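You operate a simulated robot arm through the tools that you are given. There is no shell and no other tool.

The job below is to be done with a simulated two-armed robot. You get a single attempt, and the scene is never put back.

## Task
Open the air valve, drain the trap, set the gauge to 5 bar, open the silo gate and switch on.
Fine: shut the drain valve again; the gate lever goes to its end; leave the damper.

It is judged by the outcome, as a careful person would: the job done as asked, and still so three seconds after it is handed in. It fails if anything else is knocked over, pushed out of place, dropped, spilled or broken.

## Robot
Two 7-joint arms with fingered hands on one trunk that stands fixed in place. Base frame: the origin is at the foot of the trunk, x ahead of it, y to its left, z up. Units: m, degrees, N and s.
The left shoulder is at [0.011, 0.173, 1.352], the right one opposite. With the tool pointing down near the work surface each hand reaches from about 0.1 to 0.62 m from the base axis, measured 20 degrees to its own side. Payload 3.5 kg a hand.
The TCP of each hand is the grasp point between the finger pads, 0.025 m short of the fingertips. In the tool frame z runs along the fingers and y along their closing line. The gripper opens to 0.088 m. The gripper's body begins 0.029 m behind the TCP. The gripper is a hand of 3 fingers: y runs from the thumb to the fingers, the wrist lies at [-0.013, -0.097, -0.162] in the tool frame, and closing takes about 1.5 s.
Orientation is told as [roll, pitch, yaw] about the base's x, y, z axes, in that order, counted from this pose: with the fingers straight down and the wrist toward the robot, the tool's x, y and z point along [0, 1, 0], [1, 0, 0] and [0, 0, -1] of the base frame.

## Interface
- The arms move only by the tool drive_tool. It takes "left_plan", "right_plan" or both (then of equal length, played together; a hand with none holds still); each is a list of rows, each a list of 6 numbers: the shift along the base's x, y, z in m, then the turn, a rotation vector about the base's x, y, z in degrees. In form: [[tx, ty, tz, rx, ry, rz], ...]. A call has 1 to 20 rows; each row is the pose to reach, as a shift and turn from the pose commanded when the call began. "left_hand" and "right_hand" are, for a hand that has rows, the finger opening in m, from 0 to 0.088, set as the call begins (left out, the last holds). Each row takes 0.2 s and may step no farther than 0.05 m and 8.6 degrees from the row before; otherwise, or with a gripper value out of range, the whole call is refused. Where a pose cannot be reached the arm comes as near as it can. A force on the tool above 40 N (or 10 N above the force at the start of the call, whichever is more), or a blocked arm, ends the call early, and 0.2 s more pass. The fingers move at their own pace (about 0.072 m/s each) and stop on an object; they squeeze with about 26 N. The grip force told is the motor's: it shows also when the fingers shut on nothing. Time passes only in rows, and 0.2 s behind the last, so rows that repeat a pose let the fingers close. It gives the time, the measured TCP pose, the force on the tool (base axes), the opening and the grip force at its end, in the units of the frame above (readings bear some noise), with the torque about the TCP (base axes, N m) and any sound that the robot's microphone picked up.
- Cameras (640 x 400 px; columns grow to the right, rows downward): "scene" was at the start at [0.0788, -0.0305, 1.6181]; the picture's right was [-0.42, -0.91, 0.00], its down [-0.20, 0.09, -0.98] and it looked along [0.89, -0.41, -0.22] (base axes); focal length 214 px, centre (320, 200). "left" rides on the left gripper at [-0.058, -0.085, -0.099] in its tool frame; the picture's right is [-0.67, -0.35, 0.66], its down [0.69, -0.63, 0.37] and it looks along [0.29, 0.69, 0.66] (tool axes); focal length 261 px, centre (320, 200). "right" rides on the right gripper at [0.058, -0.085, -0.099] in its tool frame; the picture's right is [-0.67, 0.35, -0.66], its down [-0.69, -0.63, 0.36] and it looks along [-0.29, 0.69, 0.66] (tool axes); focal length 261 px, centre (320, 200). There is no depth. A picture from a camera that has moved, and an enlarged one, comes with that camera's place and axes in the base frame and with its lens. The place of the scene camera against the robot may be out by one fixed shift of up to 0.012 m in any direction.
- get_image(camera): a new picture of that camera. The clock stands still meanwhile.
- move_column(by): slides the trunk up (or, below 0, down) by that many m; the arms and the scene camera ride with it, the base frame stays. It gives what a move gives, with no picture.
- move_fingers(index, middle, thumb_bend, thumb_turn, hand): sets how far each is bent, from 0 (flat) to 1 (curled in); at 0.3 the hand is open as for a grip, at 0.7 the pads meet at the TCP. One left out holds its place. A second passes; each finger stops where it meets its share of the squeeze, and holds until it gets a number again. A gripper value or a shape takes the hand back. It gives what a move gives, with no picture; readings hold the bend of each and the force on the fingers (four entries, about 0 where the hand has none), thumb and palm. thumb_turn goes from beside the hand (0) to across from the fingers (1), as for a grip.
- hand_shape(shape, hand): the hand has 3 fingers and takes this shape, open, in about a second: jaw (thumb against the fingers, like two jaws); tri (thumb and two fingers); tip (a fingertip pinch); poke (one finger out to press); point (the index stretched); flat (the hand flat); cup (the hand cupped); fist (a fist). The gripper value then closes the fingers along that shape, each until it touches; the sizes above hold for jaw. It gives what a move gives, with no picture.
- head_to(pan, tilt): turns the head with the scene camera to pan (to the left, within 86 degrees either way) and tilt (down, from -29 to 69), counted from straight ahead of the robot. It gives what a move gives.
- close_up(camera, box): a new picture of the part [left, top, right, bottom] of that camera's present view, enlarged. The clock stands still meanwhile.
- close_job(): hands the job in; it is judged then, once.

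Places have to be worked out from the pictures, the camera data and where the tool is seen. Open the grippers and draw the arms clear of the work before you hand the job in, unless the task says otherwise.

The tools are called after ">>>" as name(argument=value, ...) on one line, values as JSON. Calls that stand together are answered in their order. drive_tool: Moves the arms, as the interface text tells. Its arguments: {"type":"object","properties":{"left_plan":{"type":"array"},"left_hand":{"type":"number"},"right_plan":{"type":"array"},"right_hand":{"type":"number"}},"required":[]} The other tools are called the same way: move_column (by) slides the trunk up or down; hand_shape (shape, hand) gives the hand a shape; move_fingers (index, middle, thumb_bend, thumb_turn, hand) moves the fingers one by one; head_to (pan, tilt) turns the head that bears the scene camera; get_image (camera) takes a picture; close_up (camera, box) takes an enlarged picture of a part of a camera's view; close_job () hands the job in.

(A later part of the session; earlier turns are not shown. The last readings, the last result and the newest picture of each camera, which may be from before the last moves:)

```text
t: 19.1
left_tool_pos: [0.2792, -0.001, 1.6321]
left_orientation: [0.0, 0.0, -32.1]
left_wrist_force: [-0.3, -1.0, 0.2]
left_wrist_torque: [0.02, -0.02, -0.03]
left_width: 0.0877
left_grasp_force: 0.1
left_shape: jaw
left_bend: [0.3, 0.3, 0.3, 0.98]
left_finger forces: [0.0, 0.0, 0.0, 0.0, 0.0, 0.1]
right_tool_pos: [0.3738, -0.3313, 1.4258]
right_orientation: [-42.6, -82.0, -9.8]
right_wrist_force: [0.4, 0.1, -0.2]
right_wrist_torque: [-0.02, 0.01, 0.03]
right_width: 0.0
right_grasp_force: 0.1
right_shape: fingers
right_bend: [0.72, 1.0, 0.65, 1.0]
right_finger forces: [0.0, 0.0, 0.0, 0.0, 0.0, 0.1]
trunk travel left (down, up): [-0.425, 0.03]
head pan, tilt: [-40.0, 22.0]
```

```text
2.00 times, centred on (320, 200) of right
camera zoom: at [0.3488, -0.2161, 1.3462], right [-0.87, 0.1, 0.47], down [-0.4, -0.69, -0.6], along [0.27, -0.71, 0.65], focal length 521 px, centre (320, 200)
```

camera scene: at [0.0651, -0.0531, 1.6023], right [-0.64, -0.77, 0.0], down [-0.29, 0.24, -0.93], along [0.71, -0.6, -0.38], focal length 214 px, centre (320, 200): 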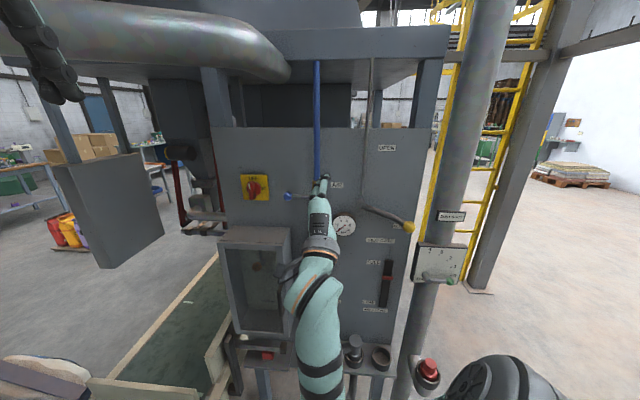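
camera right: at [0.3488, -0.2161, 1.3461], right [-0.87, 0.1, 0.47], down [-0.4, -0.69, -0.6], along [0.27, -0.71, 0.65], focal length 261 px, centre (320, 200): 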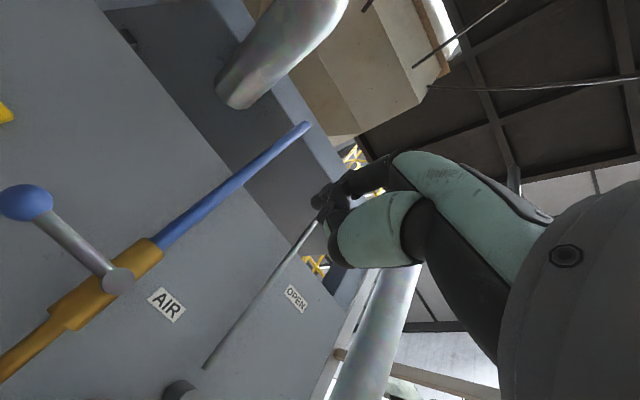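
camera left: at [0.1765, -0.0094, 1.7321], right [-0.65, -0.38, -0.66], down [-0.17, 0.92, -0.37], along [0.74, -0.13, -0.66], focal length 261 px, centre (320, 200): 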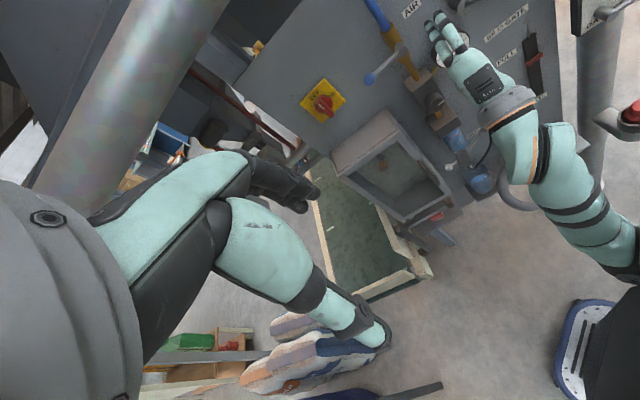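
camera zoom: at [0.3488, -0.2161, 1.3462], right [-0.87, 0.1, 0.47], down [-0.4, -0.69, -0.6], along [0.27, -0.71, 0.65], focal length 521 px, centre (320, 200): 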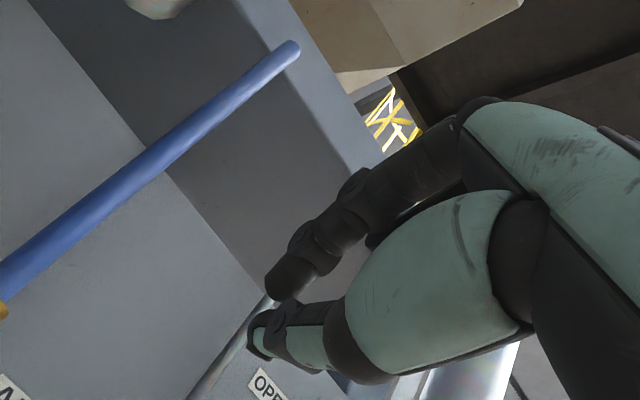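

The index-thumb pinch forms a slim probe on the TCP axis, tip about 0.027 beyond. I move it over the air lever's rod: first sideways at a distance, then in toward the panel above the rod.

>>> drive_tool(right_plan=[[0.026, 0.023, -0.002, 0, 0, 0], [0.051, 0.045, -0.004, 0, 0, 0], [0.0765, 0.0681, -0.004, 0, 0, 0], [0.103, 0.038, -0.004, 0, 0, 0], [0.13, 0.008, -0.004, 0, 0, 0], [0.157, -0.022, -0.004, 0, 0, 0], [0.1835, -0.0522, -0.004, 0, 0, 0]])

>>> get_image(camera="right")

>>> close_up(camera="scene", box=[240, 140, 400, 240])

>>> close_up(camera="left", box=[300, 0, 500, 125])

```text
t: 19.5
left_tool_pos: [0.2805, -0.0015, 1.6324]
left_orientation: [-0.2, 0.1, -31.9]
left_wrist_force: [0.4, 0.8, -0.3]
left_wrist_torque: [-0.03, -0.02, 0.01]
left_width: 0.0874
left_grasp_force: 0.0
left_shape: jaw
left_bend: [0.3, 0.3, 0.3, 0.98]
left_finger forces: [0.1, 0.0, 0.0, 0.0, 0.0, 0.0]
right_tool_pos: [0.3898, -0.3271, 1.4519]
right_orientation: [-104.7, -79.4, 47.3]
right_wrist_force: [-0.4, -0.6, 0.1]
right_wrist_torque: [0.0, -0.02, 0.01]
right_width: 0.0002
right_grasp_force: 0.0
right_shape: fingers
right_bend: [0.72, 1.0, 0.65, 1.0]
right_finger forces: [0.1, 0.0, 0.0, 0.1, 0.0, 0.0]
right hand out of reach, approached as far as the arm can: row 1, 2
trunk travel left (down, up): [-0.425, 0.03]
head pan, tilt: [-40.0, 22.0]
stopped in row 2 (right hand): the arm was blocked; the commanded pose is now the measured one
```

```text
taken
camera right: at [0.374, -0.2256, 1.3533], right [-0.87, 0.24, 0.43], down [-0.45, -0.75, -0.48], along [0.21, -0.61, 0.76], focal length 261 px, centre (320, 200)
```

right: 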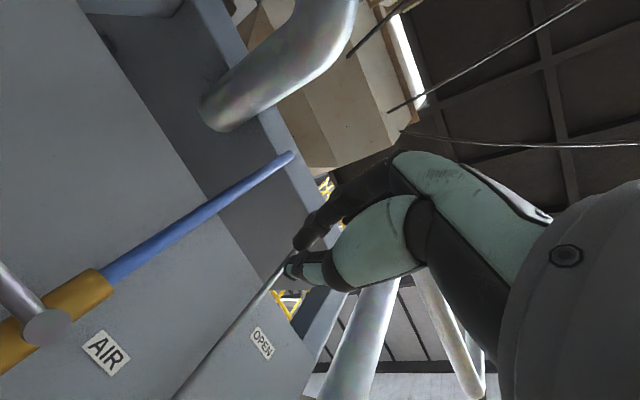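

```text
4.00 times, centred on (320, 190) of scene
camera zoom: at [0.0665, -0.051, 1.6023], right [-0.64, -0.77, 0.0], down [-0.29, 0.24, -0.93], along [0.71, -0.6, -0.38], focal length 858 px, centre (320, 240)
```

zoom: 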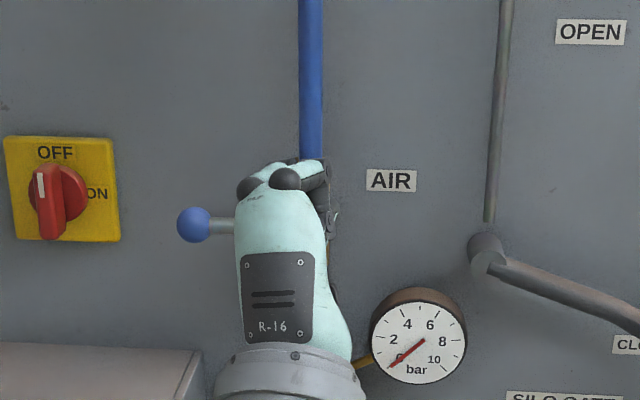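

```text
3.20 times, centred on (400, 62) of left
camera zoom: at [0.178, -0.0072, 1.7319], right [-0.65, -0.38, -0.65], down [-0.17, 0.91, -0.37], along [0.74, -0.13, -0.66], focal length 834 px, centre (64, 640)
```

zoom: 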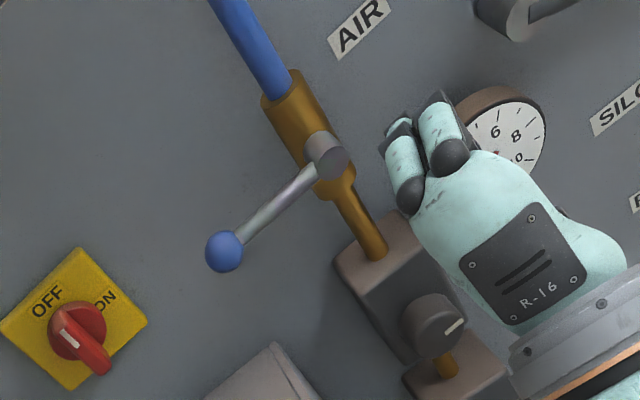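

The arm hit its own joint limits: with fingers forward and wrist below, the shoulder should sit lower than the target. I lower the trunk 0.2 m (the hand stays 0.24 m off the panel), then re-orient.

>>> move_column(by=-0.2)

>>> get_image(camera="scene")

>>> get_image(camera="left")

```text
t: 21.7
left_tool_pos: [0.2783, -0.0029, 1.4328]
left_orientation: [0.0, -0.1, -32.0]
left_wrist_force: [-0.2, -0.5, 0.1]
left_wrist_torque: [0.0, 0.03, 0.0]
left_width: 0.0875
left_grasp_force: 0.0
left_shape: jaw
left_bend: [0.3, 0.3, 0.3, 0.98]
left_finger forces: [0.0, 0.0, 0.0, 0.0, 0.0, 0.0]
right_tool_pos: [0.4125, -0.3281, 1.2272]
right_orientation: [-94.0, -77.1, 36.7]
right_wrist_force: [-1.1, 0.0, 0.1]
right_wrist_torque: [-0.01, 0.01, 0.02]
right_width: 0.0001
right_grasp_force: 0.0
right_shape: fingers
right_bend: [0.72, 1.0, 0.65, 1.0]
right_finger forces: [0.0, 0.1, 0.0, 0.0, 0.0, 0.0]
trunk travel left (down, up): [-0.225, 0.23]
head pan, tilt: [-40.0, 22.0]
```

```text
taken
camera scene: at [0.1394, -0.0516, 1.3843], right [-0.64, -0.77, 0.09], down [-0.41, 0.24, -0.88], along [0.65, -0.6, -0.47], focal length 214 px, centre (320, 200)
```

scene: 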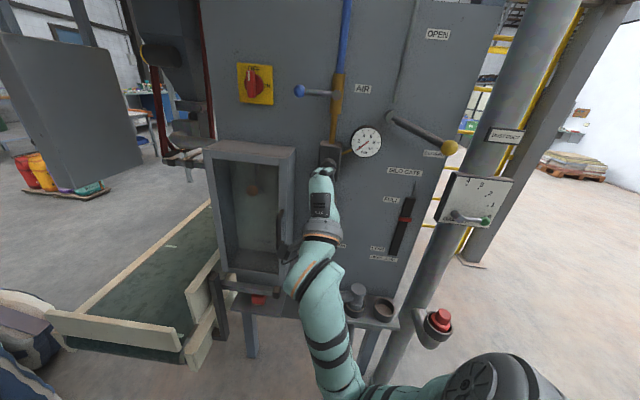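

```text
taken
camera left: at [0.176, -0.0077, 1.5321], right [-0.65, -0.38, -0.66], down [-0.17, 0.91, -0.37], along [0.74, -0.13, -0.66], focal length 261 px, centre (320, 200)
```

left: 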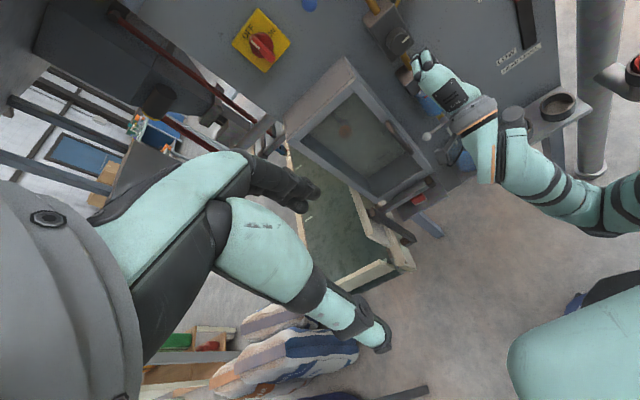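

The trunk lowers with a slight lean; the hand is at out≈0.23 m, z 1.23. I correct its orientation by ~15° and raise it in front of the air lever.

>>> drive_tool(right_plan=[[0, 0, 0.02, 4.2, -4.8, 4.4], [0, 0, 0.04, 8.4, -9.6, 8.8], [0.01, 0.01, 0.08, 8.4, -9.6, 8.8], [0.025, 0.02, 0.12, 8.4, -9.6, 8.8], [0.04, 0.035, 0.16, 8.4, -9.6, 8.8], [0.053, 0.047, 0.193, 8.4, -9.6, 8.8]])

>>> get_image(camera="right")

>>> get_image(camera="scene")

```text
t: 23.1
left_tool_pos: [0.2797, -0.0014, 1.4329]
left_orientation: [-0.1, 0.1, -32.0]
left_wrist_force: [0.6, -0.5, 0.5]
left_wrist_torque: [0.01, 0.01, 0.0]
left_width: 0.0875
left_grasp_force: 0.1
left_shape: jaw
left_bend: [0.3, 0.3, 0.3, 0.98]
left_finger forces: [0.0, 0.1, 0.0, 0.0, 0.0, 0.0]
right_tool_pos: [0.4649, -0.2804, 1.4203]
right_orientation: [-90.7, -89.8, 42.3]
right_wrist_force: [-0.5, 0.4, -0.1]
right_wrist_torque: [0.01, 0.0, 0.03]
right_width: 0.0
right_grasp_force: 0.1
right_shape: fingers
right_bend: [0.72, 1.0, 0.65, 1.0]
right_finger forces: [0.1, 0.1, 0.0, 0.0, 0.1, 0.0]
right hand out of reach, approached as far as the arm can: row 2
trunk travel left (down, up): [-0.225, 0.23]
head pan, tilt: [-40.0, 22.0]
```

```text
taken
camera right: at [0.4429, -0.169, 1.335], right [-0.94, 0.05, 0.35], down [-0.27, -0.73, -0.63], along [0.23, -0.68, 0.7], focal length 261 px, centre (320, 200)
```

right: 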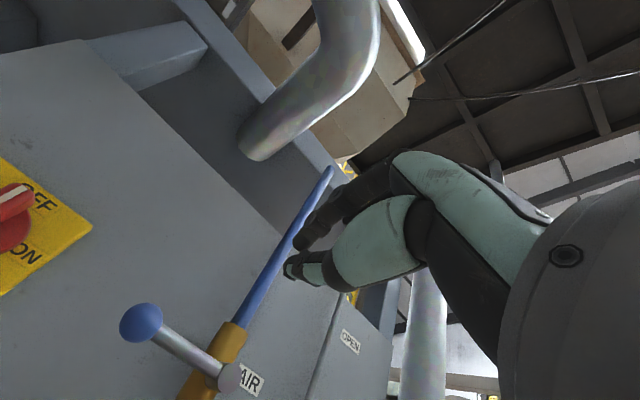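

```text
taken
camera scene: at [0.1398, -0.0509, 1.3843], right [-0.64, -0.77, 0.09], down [-0.41, 0.24, -0.88], along [0.65, -0.6, -0.47], focal length 214 px, centre (320, 200)
```

scene: 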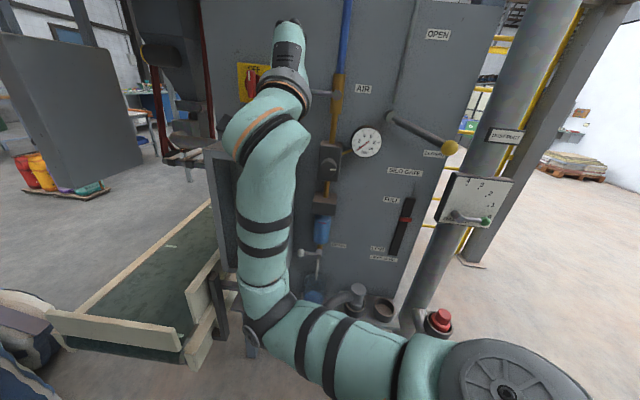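

Now the hand is squarely aligned (TCP s=-0.161, z=1.42, out 0.227). I advance toward the panel to out≈0.09, with the probe above the lever rod.

>>> drive_tool(right_plan=[[0.023, -0.026, 0, 0, 0, 0], [0.046, -0.052, 0, 0, 0, 0], [0.069, -0.078, 0, 0, 0, 0], [0.0924, -0.1038, 0, 0, 0, 0]])

>>> get_image(camera="right")

>>> get_image(camera="scene")

>>> get_image(camera="left")

```text
t: 24.1
left_tool_pos: [0.28, -0.0035, 1.4331]
left_orientation: [0.0, 0.3, -32.0]
left_wrist_force: [-0.7, -0.3, 0.5]
left_wrist_torque: [-0.01, 0.0, 0.01]
left_width: 0.0876
left_grasp_force: 0.0
left_shape: jaw
left_bend: [0.3, 0.3, 0.3, 0.98]
left_finger forces: [0.1, 0.0, 0.0, 0.0, 0.1, 0.1]
right_tool_pos: [0.5586, -0.3831, 1.4193]
right_orientation: [-77.8, -89.8, 29.5]
right_wrist_force: [0.0, 0.5, 0.3]
right_wrist_torque: [-0.02, 0.01, 0.0]
right_width: 0.0
right_grasp_force: 0.1
right_shape: fingers
right_bend: [0.72, 1.0, 0.65, 1.0]
right_finger forces: [0.0, 0.1, 0.1, 0.1, 0.1, 0.0]
trunk travel left (down, up): [-0.225, 0.23]
head pan, tilt: [-40.0, 22.0]
```

```text
taken
camera right: at [0.5357, -0.2718, 1.3337], right [-0.94, 0.04, 0.35], down [-0.27, -0.73, -0.63], along [0.23, -0.68, 0.69], focal length 261 px, centre (320, 200)
```

right: 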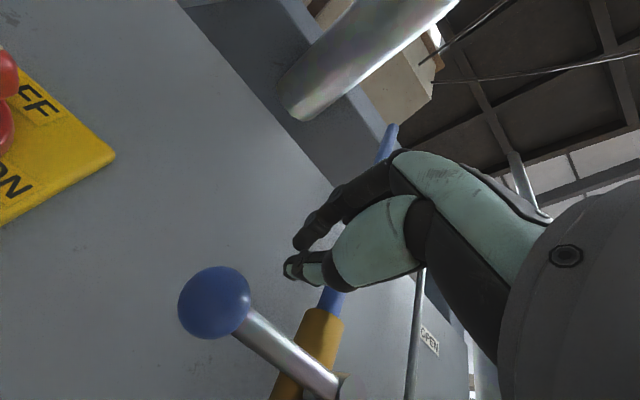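

```text
taken
camera scene: at [0.1404, -0.0522, 1.3842], right [-0.64, -0.77, 0.09], down [-0.41, 0.24, -0.88], along [0.65, -0.6, -0.47], focal length 214 px, centre (320, 200)
```

scene: 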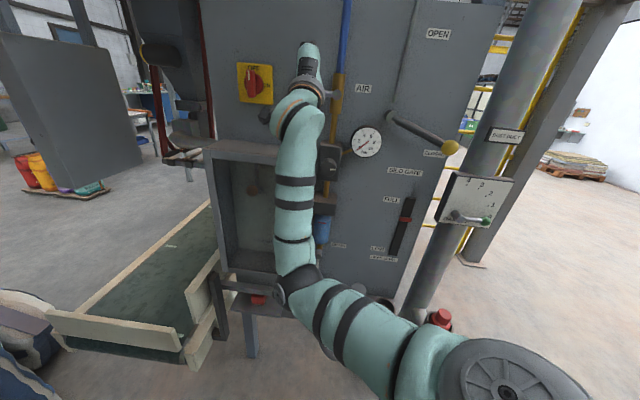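

```text
taken
camera left: at [0.1774, -0.0084, 1.5319], right [-0.65, -0.38, -0.66], down [-0.17, 0.92, -0.37], along [0.74, -0.13, -0.66], focal length 261 px, centre (320, 200)
```

left: 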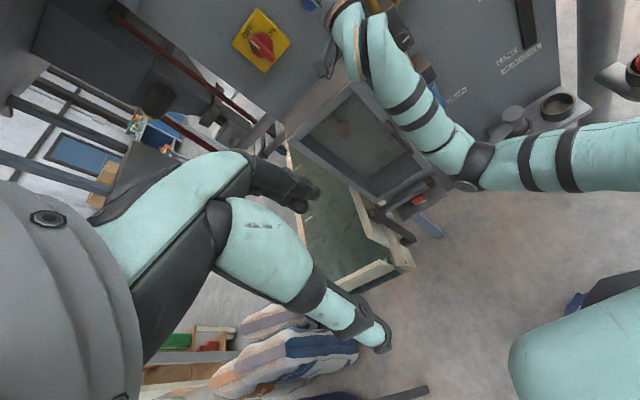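

The right camera sees both the probe and lever, agreeing with my estimates. I try the usual opening direction (counter-clockwise, ball downward): a gentle first 15° push from above.

>>> drive_tool(right_plan=[[0, 0, -0.017, 0, 0, 0], [-0.0007, -0.0007, -0.032, 0, 0, 0], [0, 0, -0.04, 0, 0, 0], [0.001, 0.001, -0.048, 0, 0, 0]])

>>> get_image(camera="right")

```text
t: 25.1
left_tool_pos: [0.2804, -0.0022, 1.4321]
left_orientation: [-0.1, 0.0, -32.0]
left_wrist_force: [0.5, 0.7, 0.5]
left_wrist_torque: [0.05, 0.01, -0.03]
left_width: 0.0877
left_grasp_force: 0.1
left_shape: jaw
left_bend: [0.3, 0.3, 0.3, 0.98]
left_finger forces: [0.0, 0.1, 0.0, 0.1, 0.0, 0.0]
right_tool_pos: [0.5589, -0.3823, 1.3721]
right_orientation: [-108.1, -89.8, 59.7]
right_wrist_force: [-1.1, 1.8, 1.0]
right_wrist_torque: [-0.02, -0.01, -0.03]
right_width: 0.0
right_grasp_force: 1.4
right_shape: fingers
right_bend: [0.72, 1.0, 0.67, 1.0]
right_finger forces: [0.0, 0.0, 0.0, 0.0, 1.7, 0.0]
trunk travel left (down, up): [-0.225, 0.23]
head pan, tilt: [-40.0, 22.0]
```

```text
taken
camera right: at [0.5358, -0.2707, 1.2864], right [-0.94, 0.05, 0.35], down [-0.27, -0.73, -0.63], along [0.23, -0.68, 0.7], focal length 261 px, centre (320, 200)
```

right: 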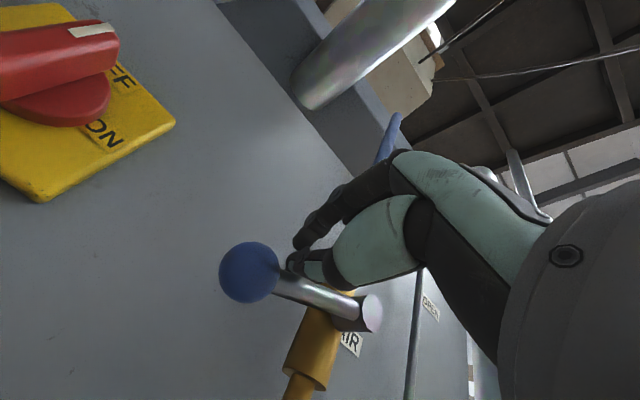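

The thumb side touches the rod with only ~2 N and the lever yields. I continue along the arc to about 45°.

>>> drive_tool(right_plan=[[0, 0, -0.008, 0, 0, 0], [-0.0007, -0.0007, -0.016, 0, 0, 0], [-0.0025, -0.0022, -0.023, 0, 0, 0], [-0.0048, -0.0043, -0.0305, 0, 0, 0]])

>>> get_image(camera="right")

>>> close_up(camera="scene", box=[220, 40, 420, 165])

```text
t: 26.1
left_tool_pos: [0.2787, -0.0018, 1.4336]
left_orientation: [0.0, -0.1, -32.0]
left_wrist_force: [-0.4, -0.3, 0.0]
left_wrist_torque: [0.03, 0.03, -0.01]
left_width: 0.0876
left_grasp_force: 0.1
left_shape: jaw
left_bend: [0.3, 0.3, 0.3, 0.98]
left_finger forces: [0.0, 0.0, 0.1, 0.0, 0.1, 0.1]
right_tool_pos: [0.5544, -0.3864, 1.3423]
right_orientation: [-94.5, -89.9, 46.1]
right_wrist_force: [-0.1, -0.4, 1.2]
right_wrist_torque: [-0.01, -0.01, 0.02]
right_width: 0.0
right_grasp_force: 0.6
right_shape: fingers
right_bend: [0.72, 1.0, 0.67, 1.0]
right_finger forces: [0.0, 0.0, 0.1, 0.1, 1.2, 0.0]
trunk travel left (down, up): [-0.225, 0.23]
head pan, tilt: [-40.0, 22.0]
```

```text
taken
camera right: at [0.5318, -0.2743, 1.2565], right [-0.94, 0.05, 0.35], down [-0.27, -0.73, -0.63], along [0.23, -0.68, 0.7], focal length 261 px, centre (320, 200)
```

right: 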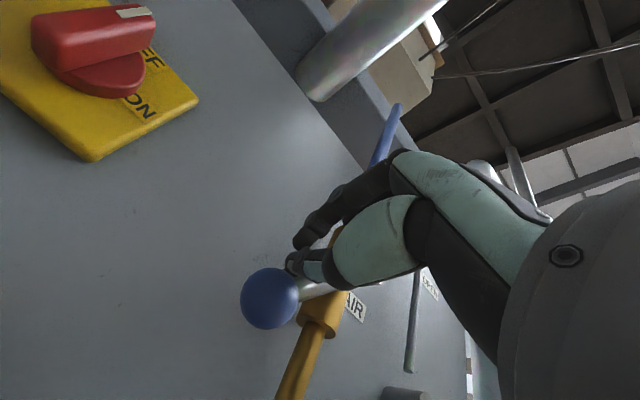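

```text
3.20 times, centred on (320, 102) of scene
camera zoom: at [0.1397, -0.051, 1.3843], right [-0.64, -0.77, 0.09], down [-0.41, 0.24, -0.88], along [0.65, -0.6, -0.47], focal length 686 px, centre (320, 512)
```

zoom: 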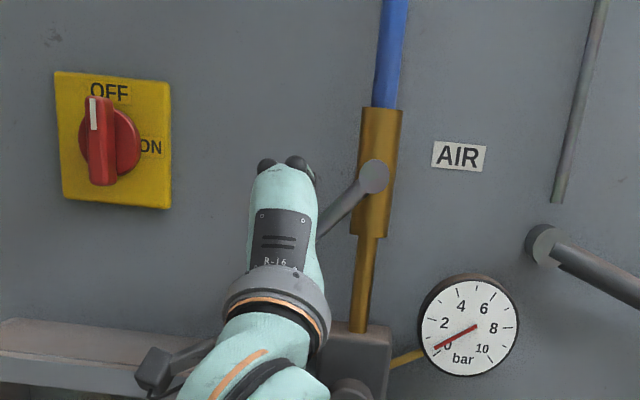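

The lever has swung about 45° down with ~1 N, so this is the opening direction. I carry on along the arc to vertical.

>>> drive_tool(right_plan=[[-0.0067, -0.006, -0.0144, 0, 0, 0], [-0.0113, -0.01, -0.02, 0, 0, 0], [-0.0161, -0.0143, -0.0243, 0, 0, 0], [-0.0215, -0.019, -0.028, 0, 0, 0], [-0.027, -0.0241, -0.0303, 0, 0, 0], [-0.0314, -0.0279, -0.031, 0, 0, 0]])

>>> get_image(camera="right")

>>> close_up(camera="scene", box=[220, 40, 420, 165])

```text
t: 27.5
left_tool_pos: [0.2794, -0.0022, 1.433]
left_orientation: [0.0, -0.1, -31.9]
left_wrist_force: [0.1, 0.6, 0.4]
left_wrist_torque: [0.0, 0.03, 0.01]
left_width: 0.0875
left_grasp_force: 0.0
left_shape: jaw
left_bend: [0.3, 0.3, 0.3, 0.98]
left_finger forces: [0.0, 0.0, 0.0, 0.0, 0.0, 0.0]
right_tool_pos: [0.5224, -0.415, 1.3099]
right_orientation: [-89.9, -90.0, 41.5]
right_wrist_force: [1.3, -0.2, 0.8]
right_wrist_torque: [-0.02, -0.02, 0.01]
right_width: 0.0
right_grasp_force: 0.9
right_shape: fingers
right_bend: [0.72, 1.0, 0.67, 1.0]
right_finger forces: [0.0, 0.0, 0.1, 0.0, 1.9, 0.1]
trunk travel left (down, up): [-0.225, 0.23]
head pan, tilt: [-40.0, 22.0]
```

```text
taken
camera right: at [0.5003, -0.3029, 1.2253], right [-0.94, 0.05, 0.35], down [-0.27, -0.73, -0.63], along [0.23, -0.68, 0.7], focal length 261 px, centre (320, 200)
```

right: 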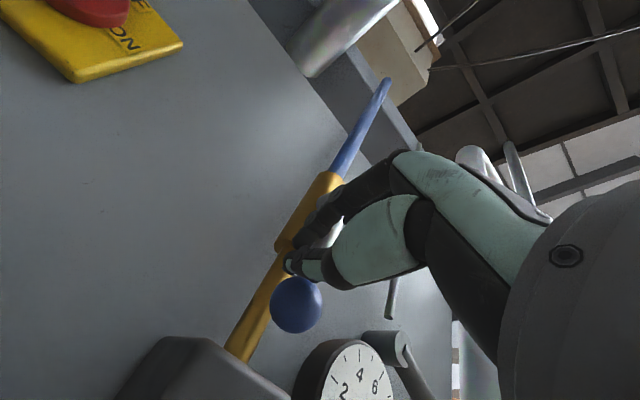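

```text
3.20 times, centred on (320, 102) of scene
camera zoom: at [0.14, -0.0511, 1.3843], right [-0.64, -0.77, 0.09], down [-0.41, 0.24, -0.88], along [0.65, -0.6, -0.47], focal length 686 px, centre (320, 512)
```

zoom: 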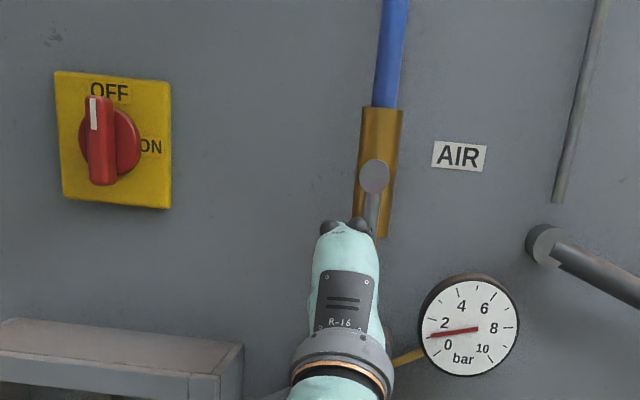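

The gauge has risen to about 1.2 bar, so air is flowing; the lever is nearly vertical. I push a little farther to reach its stop.

>>> drive_tool(right_plan=[[-0.003, -0.0027, -0.0005, 0, 0, 0], [-0.006, -0.0053, -0.0005, 0, 0, 0], [-0.009, -0.008, 0, 0, 0, 0], [-0.009, -0.008, 0, 0, 0, 0]])

>>> close_up(camera="scene", box=[220, 40, 420, 165])

```text
t: 28.5
left_tool_pos: [0.2831, 0.0023, 1.4314]
left_orientation: [-0.3, 0.2, -31.9]
left_wrist_force: [-0.2, 0.5, 0.1]
left_wrist_torque: [-0.02, 0.03, -0.01]
left_width: 0.0876
left_grasp_force: 0.1
left_shape: jaw
left_bend: [0.3, 0.3, 0.3, 0.98]
left_finger forces: [0.0, 0.0, 0.0, 0.0, 0.0, 0.0]
right_tool_pos: [0.5184, -0.4182, 1.3108]
right_orientation: [-92.0, -89.6, 43.8]
right_wrist_force: [12.3, 13.2, 1.3]
right_wrist_torque: [-0.02, -0.04, 0.36]
right_width: 0.0
right_grasp_force: 9.6
right_shape: fingers
right_bend: [0.72, 1.0, 0.68, 0.98]
right_finger forces: [10.9, 0.0, 0.0, 0.0, 7.6, 0.1]
trunk travel left (down, up): [-0.225, 0.23]
head pan, tilt: [-40.0, 22.0]
```

```text
3.20 times, centred on (320, 102) of scene
camera zoom: at [0.1437, -0.0469, 1.384], right [-0.64, -0.77, 0.09], down [-0.42, 0.24, -0.88], along [0.65, -0.6, -0.47], focal length 686 px, centre (320, 512)
```

zoom: 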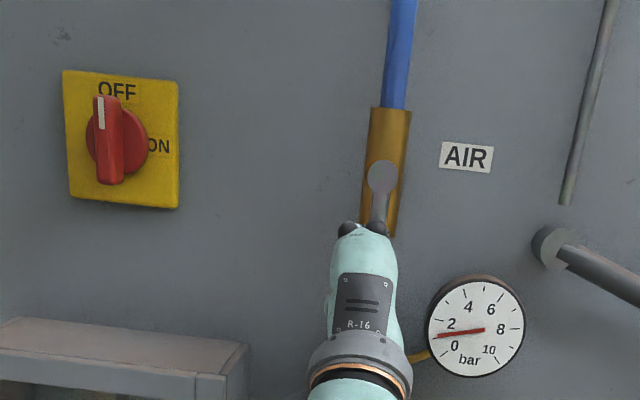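

The lever hits its stop (18 N sideways) and stands vertical along the pipe; gauge reads about 1 bar. I back off to the left and then withdraw straight out.

>>> drive_tool(right_plan=[[0.009, 0.008, 0, 0, 0, 0], [0.016, 0.014, 0.002, 0, 0, 0], [-0.01, 0.043, 0.002, 0, 0, 0], [-0.036, 0.072, 0.002, 0, 0, 0], [-0.062, 0.1, 0.002, 0, 0, 0], [-0.088, 0.13, 0.002, 0, 0, 0]])

>>> get_image(camera="scene")

>>> close_up(camera="scene", box=[220, 40, 420, 165])

>>> close_up(camera="scene", box=[240, 150, 440, 275])

```text
t: 29.9
left_tool_pos: [0.2794, -0.0005, 1.4327]
left_orientation: [0.0, 0.0, -32.0]
left_wrist_force: [-0.5, -0.1, -0.1]
left_wrist_torque: [0.05, -0.05, 0.01]
left_width: 0.0877
left_grasp_force: 0.1
left_shape: jaw
left_bend: [0.3, 0.3, 0.3, 0.98]
left_finger forces: [0.1, 0.1, 0.0, 0.0, 0.1, 0.1]
right_tool_pos: [0.4167, -0.3035, 1.3239]
right_orientation: [-164.6, -87.0, 113.4]
right_wrist_force: [0.8, -0.2, 0.4]
right_wrist_torque: [0.03, 0.02, 0.0]
right_width: 0.0
right_grasp_force: 0.1
right_shape: fingers
right_bend: [0.72, 1.0, 0.65, 1.0]
right_finger forces: [0.0, 0.1, 0.1, 0.0, 0.0, 0.0]
trunk travel left (down, up): [-0.225, 0.23]
head pan, tilt: [-40.0, 22.0]
```

```text
taken
camera scene: at [0.1389, -0.051, 1.3844], right [-0.64, -0.77, 0.09], down [-0.41, 0.24, -0.88], along [0.65, -0.6, -0.47], focal length 214 px, centre (320, 200)
```

scene: 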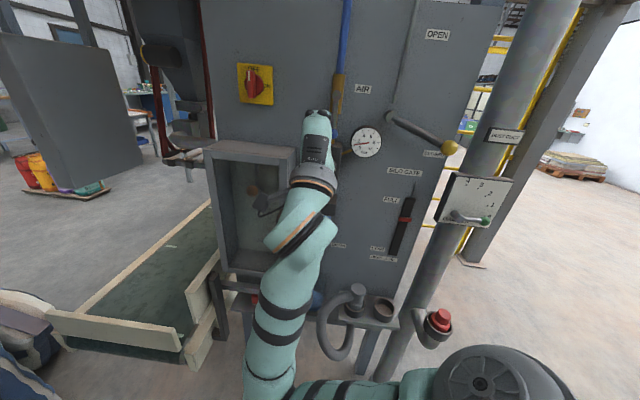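

```text
3.20 times, centred on (320, 102) of scene
camera zoom: at [0.1389, -0.051, 1.3844], right [-0.64, -0.77, 0.09], down [-0.41, 0.24, -0.88], along [0.65, -0.6, -0.47], focal length 686 px, centre (320, 512)
```

zoom: 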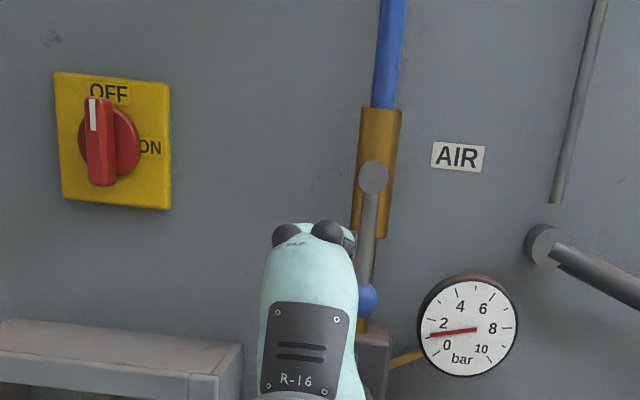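

```text
3.20 times, centred on (340, 212) of scene
camera zoom: at [0.1389, -0.051, 1.3844], right [-0.64, -0.77, 0.09], down [-0.41, 0.24, -0.88], along [0.65, -0.6, -0.47], focal length 686 px, centre (256, 160)
```

zoom: 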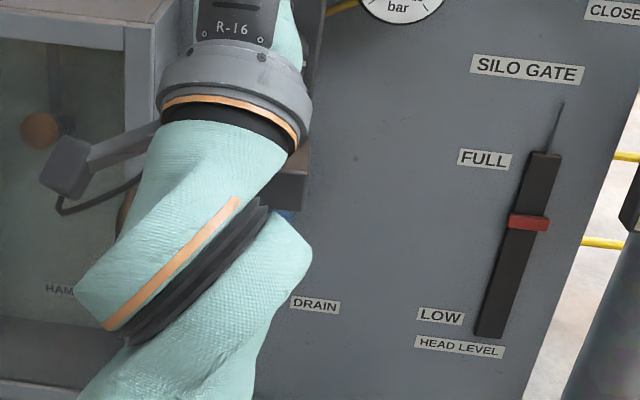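

The air valve is fully open (lever along the pipe). Next is the drain valve at z≈0.88; I lower the trunk in two stages, checking clearance of the elbow to the trough at the lower left.

>>> move_column(by=-0.12)

>>> get_image(camera="scene")

>>> get_image(camera="left")

```text
t: 31.4
left_tool_pos: [0.2782, -0.0017, 1.3138]
left_orientation: [0.0, -0.1, -32.1]
left_wrist_force: [-1.2, 0.8, -0.1]
left_wrist_torque: [0.02, -0.01, -0.02]
left_width: 0.0879
left_grasp_force: 0.1
left_shape: jaw
left_bend: [0.3, 0.3, 0.3, 0.98]
left_finger forces: [0.1, 0.0, 0.0, 0.0, 0.1, 0.0]
right_tool_pos: [0.4751, -0.293, 1.1394]
right_orientation: [-49.6, -83.4, 1.2]
right_wrist_force: [-0.2, -0.4, -0.4]
right_wrist_torque: [-0.02, 0.01, -0.01]
right_width: 0.0
right_grasp_force: 0.1
right_shape: fingers
right_bend: [0.72, 1.0, 0.65, 1.0]
right_finger forces: [0.0, 0.0, 0.0, 0.0, 0.1, 0.0]
trunk travel left (down, up): [-0.105, 0.35]
head pan, tilt: [-40.0, 22.0]
```

```text
taken
camera scene: at [0.2318, -0.0512, 1.2255], right [-0.61, -0.77, 0.2], down [-0.56, 0.24, -0.79], along [0.56, -0.6, -0.58], focal length 214 px, centre (320, 200)
```

scene: 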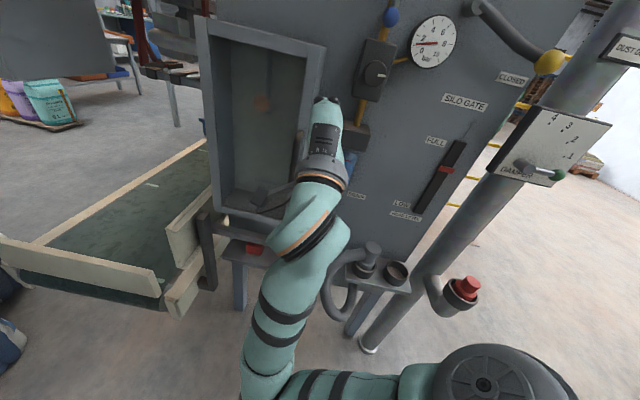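

```text
taken
camera left: at [0.1753, -0.0072, 1.4125], right [-0.65, -0.38, -0.66], down [-0.17, 0.91, -0.37], along [0.74, -0.13, -0.66], focal length 261 px, centre (320, 200)
```

left: 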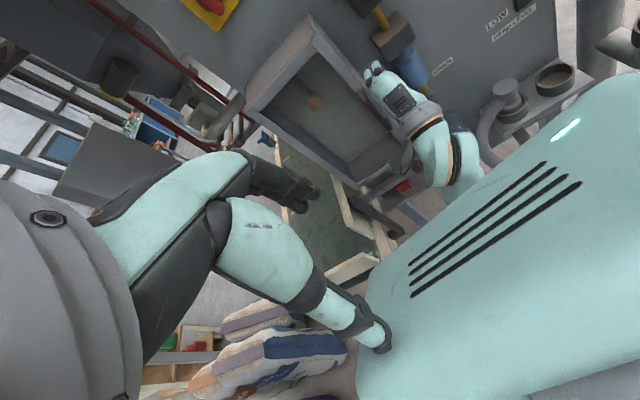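

The trunk leans forward as it sinks, so the shoulder is nearer now; the hand still points straight at the panel (out 0.21). I lower the hand toward drain height at this distance and see how it reaches.

>>> drive_tool(right_plan=[[0, 0, -0.04, 0, 0, 0], [0, 0, -0.08, 0, 0, 0], [0, 0, -0.12, 0, 0, 0], [0, 0, -0.16, 0, 0, 0], [0, 0, -0.19, 0, 0, 0]])

>>> get_image(camera="scene")

>>> get_image(camera="right")

>>> get_image(camera="left")

```text
t: 32.4
left_tool_pos: [0.2791, -0.0016, 1.3139]
left_orientation: [0.0, 0.0, -32.0]
left_wrist_force: [0.0, 0.4, 0.2]
left_wrist_torque: [0.02, 0.0, -0.01]
left_width: 0.0876
left_grasp_force: 0.1
left_shape: jaw
left_bend: [0.3, 0.3, 0.3, 0.98]
left_finger forces: [0.0, 0.0, 0.1, 0.0, 0.0, 0.1]
right_tool_pos: [0.4701, -0.3393, 1.0638]
right_orientation: [-108.9, -81.0, 58.4]
right_wrist_force: [-1.3, -0.7, -0.2]
right_wrist_torque: [-0.05, -0.02, -0.01]
right_width: 0.0001
right_grasp_force: 0.0
right_shape: fingers
right_bend: [0.72, 1.0, 0.65, 1.0]
right_finger forces: [0.0, 0.1, 0.0, 0.0, 0.0, 0.1]
right hand out of reach, approached as far as the arm can: row 2, 3, 4
trunk travel left (down, up): [-0.105, 0.35]
head pan, tilt: [-40.0, 22.0]
stopped in row 4 (right hand): the arm was blocked; the commanded pose is now the measured one
```

```text
taken
camera scene: at [0.2324, -0.0509, 1.2253], right [-0.61, -0.77, 0.2], down [-0.56, 0.24, -0.79], along [0.56, -0.6, -0.58], focal length 214 px, centre (320, 200)
```

scene: 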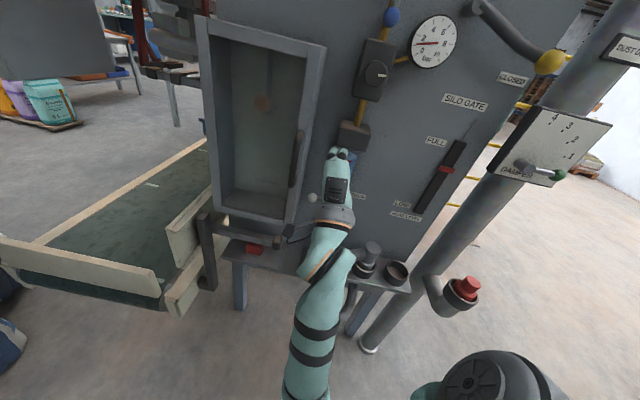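

```text
taken
camera right: at [0.445, -0.2382, 0.9668], right [-0.9, 0.13, 0.41], down [-0.34, -0.79, -0.5], along [0.26, -0.59, 0.76], focal length 261 px, centre (320, 200)
```

right: 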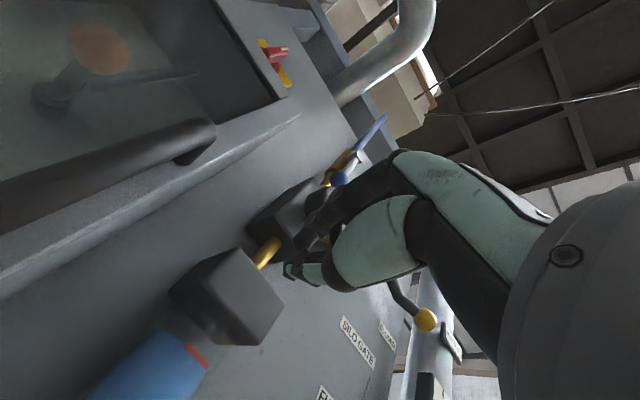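

```text
taken
camera left: at [0.1762, -0.007, 1.412], right [-0.65, -0.38, -0.66], down [-0.17, 0.91, -0.37], along [0.74, -0.13, -0.66], focal length 261 px, centre (320, 200)
```

left: 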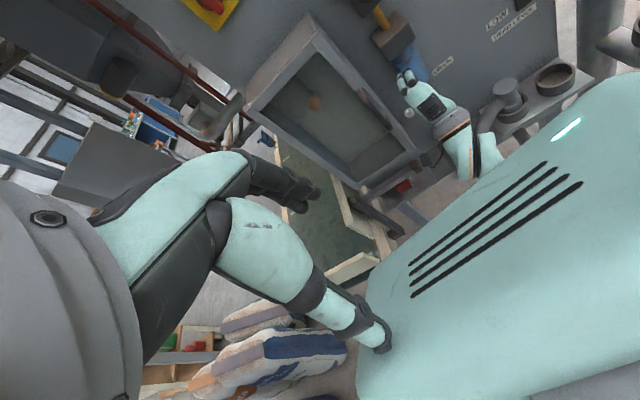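

With the palm level, the hand can't go low enough; I'll back off 6 cm and tip the fingers 45° downward, which puts the wrist level with the hand.

>>> drive_tool(right_plan=[[-0.01, 0.011, 0, 5.6, 5, 0], [-0.02, 0.022, 0, 11.2, 10, 0], [-0.03, 0.033, 0, 16.8, 15, 0], [-0.04, 0.045, 0, 22.4, 20, 0], [-0.04, 0.045, 0, 28, 25, 0], [-0.04, 0.045, 0, 33.6, 30, 0]])

>>> get_image(camera="scene")

>>> get_image(camera="right")

```text
t: 33.8
left_tool_pos: [0.2806, -0.0041, 1.3106]
left_orientation: [-0.1, 0.1, -32.0]
left_wrist_force: [-0.6, 0.0, 0.1]
left_wrist_torque: [0.01, 0.01, -0.04]
left_width: 0.0878
left_grasp_force: 0.1
left_shape: jaw
left_bend: [0.3, 0.3, 0.3, 0.98]
left_finger forces: [0.1, 0.0, 0.0, 0.0, 0.0, 0.0]
right_tool_pos: [0.4608, -0.2831, 1.0747]
right_orientation: [-11.1, -46.3, -36.0]
right_wrist_force: [-0.2, -0.4, 0.9]
right_wrist_torque: [-0.03, 0.01, 0.0]
right_width: 0.0
right_grasp_force: 0.0
right_shape: fingers
right_bend: [0.72, 1.0, 0.65, 1.0]
right_finger forces: [0.0, 0.0, 0.0, 0.0, 0.0, 0.0]
right hand out of reach, approached as far as the arm can: row 1, 2, 3, 4, 5, 6
trunk travel left (down, up): [-0.105, 0.35]
head pan, tilt: [-40.0, 22.0]
```

```text
taken
camera scene: at [0.2329, -0.0517, 1.2251], right [-0.61, -0.77, 0.2], down [-0.56, 0.24, -0.79], along [0.56, -0.6, -0.58], focal length 214 px, centre (320, 200)
```

scene: 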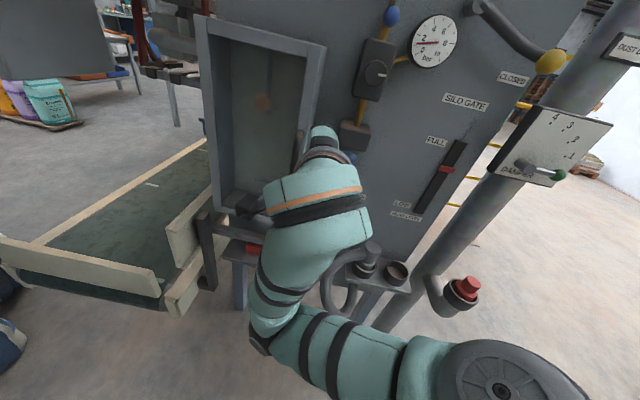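

```text
taken
camera right: at [0.4074, -0.15, 1.0727], right [-0.57, -0.24, 0.78], down [-0.65, -0.44, -0.61], along [0.5, -0.86, 0.09], focal length 261 px, centre (320, 200)
```

right: 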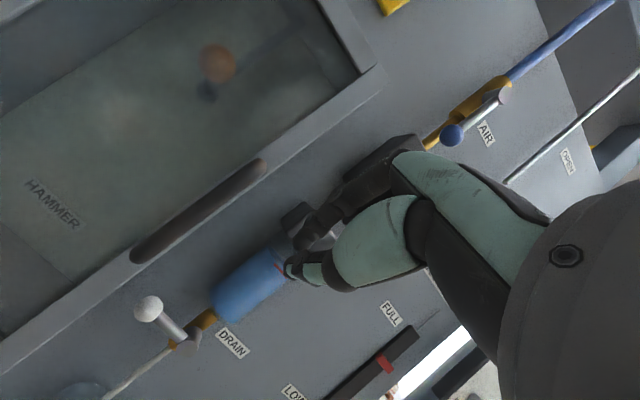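

The hand is too close to the leaning shoulder here, but this view confirms the drain ball at (0.571,-0.394,0.887) and its pivot at s≈-0.107, z≈0.89. I raise the trunk by 0.15 m to straighten the lean, then approach from above.

>>> move_column(by=0.15)

>>> get_image(camera="scene")

```text
t: 35.5
left_tool_pos: [0.2797, -0.0019, 1.4613]
left_orientation: [0.0, 0.1, -32.1]
left_wrist_force: [0.3, -0.2, -0.6]
left_wrist_torque: [0.02, 0.01, 0.02]
left_width: 0.0877
left_grasp_force: 0.0
left_shape: jaw
left_bend: [0.3, 0.3, 0.3, 0.98]
left_finger forces: [0.1, 0.0, 0.0, 0.0, 0.0, 0.0]
right_tool_pos: [0.4611, -0.2837, 1.2252]
right_orientation: [-11.1, -46.4, -35.8]
right_wrist_force: [1.2, 0.4, -0.8]
right_wrist_torque: [-0.01, 0.0, -0.03]
right_width: 0.0
right_grasp_force: 0.0
right_shape: fingers
right_bend: [0.72, 1.0, 0.65, 1.0]
right_finger forces: [0.0, 0.1, 0.1, 0.0, 0.0, 0.1]
trunk travel left (down, up): [-0.255, 0.2]
head pan, tilt: [-40.0, 22.0]
```

```text
taken
camera scene: at [0.122, -0.0512, 1.4192], right [-0.64, -0.77, 0.07], down [-0.38, 0.24, -0.89], along [0.67, -0.6, -0.45], focal length 214 px, centre (320, 200)
```

scene: 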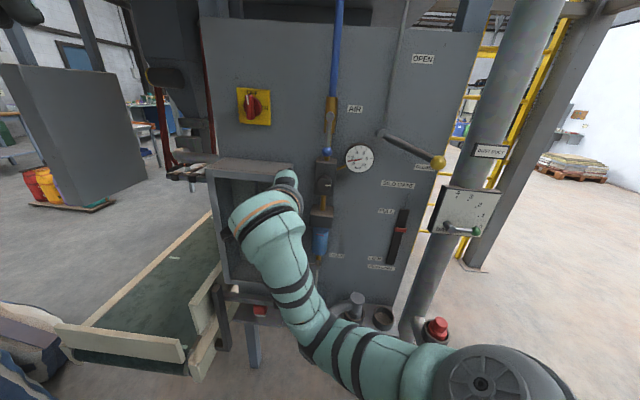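

The pose is kept (fingers 43° down). I correct the small tilt errors and lower the hand in front of the drain valve, staying 0.23 m off the panel.

>>> drive_tool(right_plan=[[0, 0, -0.03, 3.3, -2, -2.2], [-0.002, -0.002, -0.07, 6.6, -4.1, -4.5], [-0.004, -0.004, -0.11, 6.6, -4.1, -4.5], [-0.006, -0.006, -0.15, 6.6, -4.1, -4.5], [-0.008, -0.008, -0.19, 6.6, -4.1, -4.5], [-0.0105, -0.0093, -0.23, 6.6, -4.1, -4.5], [-0.0105, -0.0093, -0.265, 6.6, -4.1, -4.5]])

>>> get_image(camera="scene")

>>> get_image(camera="right")

```text
t: 37.1
left_tool_pos: [0.2785, -0.0023, 1.4616]
left_orientation: [-0.1, -0.1, -32.0]
left_wrist_force: [-0.2, 0.1, -0.6]
left_wrist_torque: [-0.04, 0.01, 0.04]
left_width: 0.0879
left_grasp_force: 0.0
left_shape: jaw
left_bend: [0.3, 0.3, 0.3, 0.98]
left_finger forces: [0.0, 0.1, 0.1, 0.0, 0.0, 0.0]
right_tool_pos: [0.429, -0.2687, 0.9957]
right_orientation: [-0.3, -45.0, -48.2]
right_wrist_force: [-0.3, -0.5, -0.7]
right_wrist_torque: [0.04, 0.0, -0.01]
right_width: 0.0
right_grasp_force: 0.1
right_shape: fingers
right_bend: [0.72, 1.0, 0.65, 1.0]
right_finger forces: [0.0, 0.1, 0.1, 0.0, 0.0, 0.0]
right hand out of reach, approached as far as the arm can: row 6, 7
trunk travel left (down, up): [-0.255, 0.2]
head pan, tilt: [-40.0, 22.0]
```

```text
taken
camera scene: at [0.1212, -0.0509, 1.4193], right [-0.64, -0.77, 0.07], down [-0.38, 0.24, -0.89], along [0.67, -0.6, -0.45], focal length 214 px, centre (320, 200)
```

scene: 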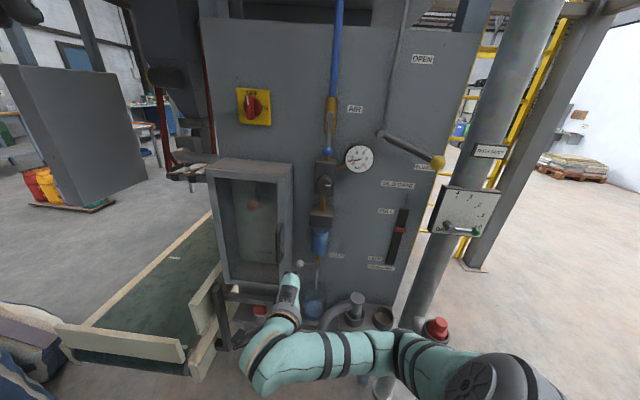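

```text
taken
camera right: at [0.3853, -0.133, 1.0068], right [-0.64, -0.28, 0.71], down [-0.64, -0.32, -0.7], along [0.42, -0.91, 0.02], focal length 261 px, centre (320, 200)
```

right: 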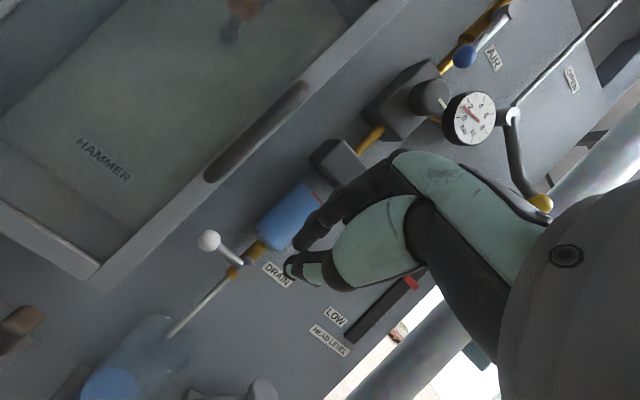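

The hand is at 45° facing the drain, 0.26 m off. I move forward half way and check where it really is.

>>> drive_tool(right_plan=[[0.02, -0.0225, 0, 0, 0, 0], [0.04, -0.045, 0, 0, 0, 0], [0.055, -0.062, 0, 0, 0, 0]])

>>> get_image(camera="right")

```text
t: 37.9
left_tool_pos: [0.2792, -0.0022, 1.4624]
left_orientation: [0.1, -0.1, -32.0]
left_wrist_force: [0.7, -0.3, -0.2]
left_wrist_torque: [0.0, -0.02, -0.04]
left_width: 0.0874
left_grasp_force: 0.0
left_shape: jaw
left_bend: [0.3, 0.3, 0.3, 0.98]
left_finger forces: [0.0, 0.1, 0.0, 0.1, 0.1, 0.0]
right_tool_pos: [0.4541, -0.2961, 1.0325]
right_orientation: [-0.2, -45.0, -48.2]
right_wrist_force: [0.7, -0.3, -0.1]
right_wrist_torque: [0.01, -0.01, -0.01]
right_width: 0.0
right_grasp_force: 0.2
right_shape: fingers
right_bend: [0.72, 1.0, 0.65, 1.0]
right_finger forces: [0.0, 0.0, 0.0, 0.1, 0.0, 0.0]
right hand out of reach, approached as far as the arm can: row 1, 2, 3
trunk travel left (down, up): [-0.255, 0.2]
head pan, tilt: [-40.0, 22.0]
```

```text
taken
camera right: at [0.4107, -0.1604, 1.0429], right [-0.64, -0.28, 0.71], down [-0.64, -0.32, -0.7], along [0.42, -0.91, 0.02], focal length 261 px, centre (320, 200)
```

right: 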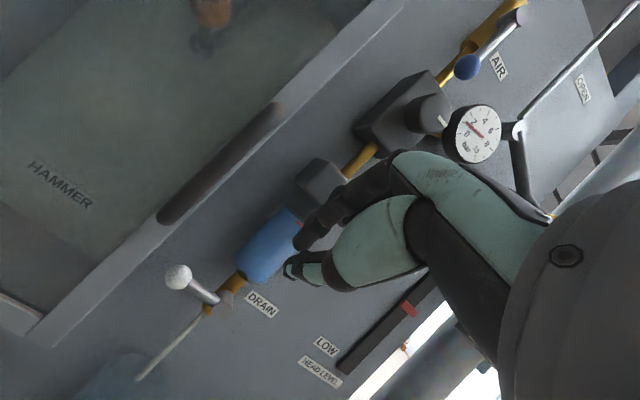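

The arm is too folded for this height. I raise the trunk another 0.1 m so the forearm can come down from above, then try again.

>>> move_column(by=0.1)

>>> drive_tool(right_plan=[[0, 0, -0.04, 0, 0, 0], [0, 0, -0.08, 0, 0, 0], [0.005, -0.0056, -0.12, 0, 0, 0], [0.01, -0.011, -0.15, 0, 0, 0], [0.02, -0.022, -0.165, 0, 0, 0]])

>>> get_image(camera="scene")

>>> get_image(camera="right")

```text
t: 39.2
left_tool_pos: [0.2795, -0.0019, 1.5621]
left_orientation: [0.0, 0.0, -32.0]
left_wrist_force: [0.4, 0.0, 0.2]
left_wrist_torque: [0.01, -0.02, 0.01]
left_width: 0.0877
left_grasp_force: 0.0
left_shape: jaw
left_bend: [0.3, 0.3, 0.3, 0.98]
left_finger forces: [0.0, 0.0, 0.0, 0.1, 0.0, 0.1]
right_tool_pos: [0.4398, -0.2942, 1.1656]
right_orientation: [4.3, -47.6, -51.6]
right_wrist_force: [1.0, 0.4, -0.4]
right_wrist_torque: [0.0, -0.01, 0.01]
right_width: 0.0002
right_grasp_force: 0.0
right_shape: fingers
right_bend: [0.72, 1.0, 0.65, 1.0]
right_finger forces: [0.0, 0.0, 0.1, 0.1, 0.0, 0.1]
trunk travel left (down, up): [-0.355, 0.1]
head pan, tilt: [-40.0, 22.0]
```

```text
t: 40.5
left_tool_pos: [0.2789, -0.0029, 1.5615]
left_orientation: [0.0, 0.0, -31.9]
left_wrist_force: [0.8, 0.1, 1.0]
left_wrist_torque: [0.0, -0.02, -0.02]
left_width: 0.0877
left_grasp_force: 0.0
left_shape: jaw
left_bend: [0.3, 0.3, 0.3, 0.98]
left_finger forces: [0.1, 0.0, 0.0, 0.1, 0.0, 0.0]
right_tool_pos: [0.4059, -0.2606, 1.1172]
right_orientation: [4.2, -47.6, -51.5]
right_wrist_force: [0.9, 0.6, 1.1]
right_wrist_torque: [0.0, -0.01, 0.0]
right_width: 0.0002
right_grasp_force: 0.0
right_shape: fingers
right_bend: [0.72, 1.0, 0.65, 1.0]
right_finger forces: [0.1, 0.1, 0.0, 0.0, 0.0, 0.1]
right hand out of reach, approached as far as the arm can: row 1, 2, 3, 4, 5
trunk travel left (down, up): [-0.355, 0.1]
head pan, tilt: [-40.0, 22.0]
```

```text
taken
camera scene: at [0.0786, -0.0513, 1.5291], right [-0.64, -0.77, 0.02], down [-0.31, 0.24, -0.92], along [0.7, -0.6, -0.39], focal length 214 px, centre (320, 200)
```

scene: 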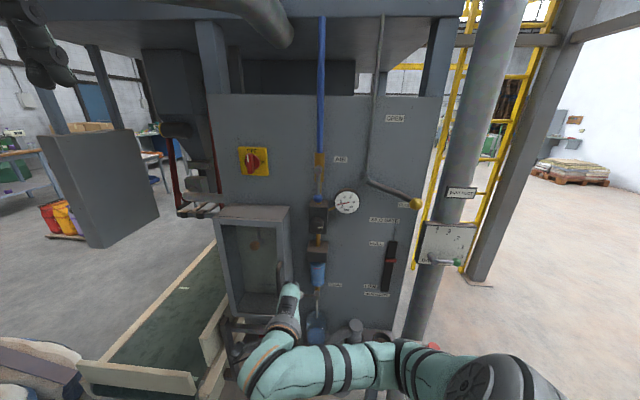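

```text
taken
camera right: at [0.3626, -0.1247, 1.1238], right [-0.69, -0.28, 0.67], down [-0.59, -0.32, -0.74], along [0.42, -0.91, 0.05], focal length 261 px, centre (320, 200)
```

right: 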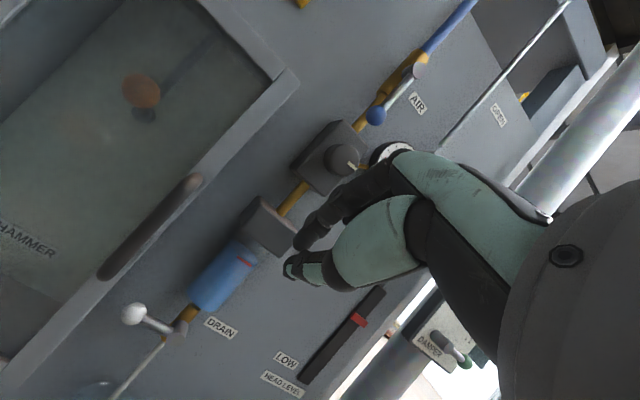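

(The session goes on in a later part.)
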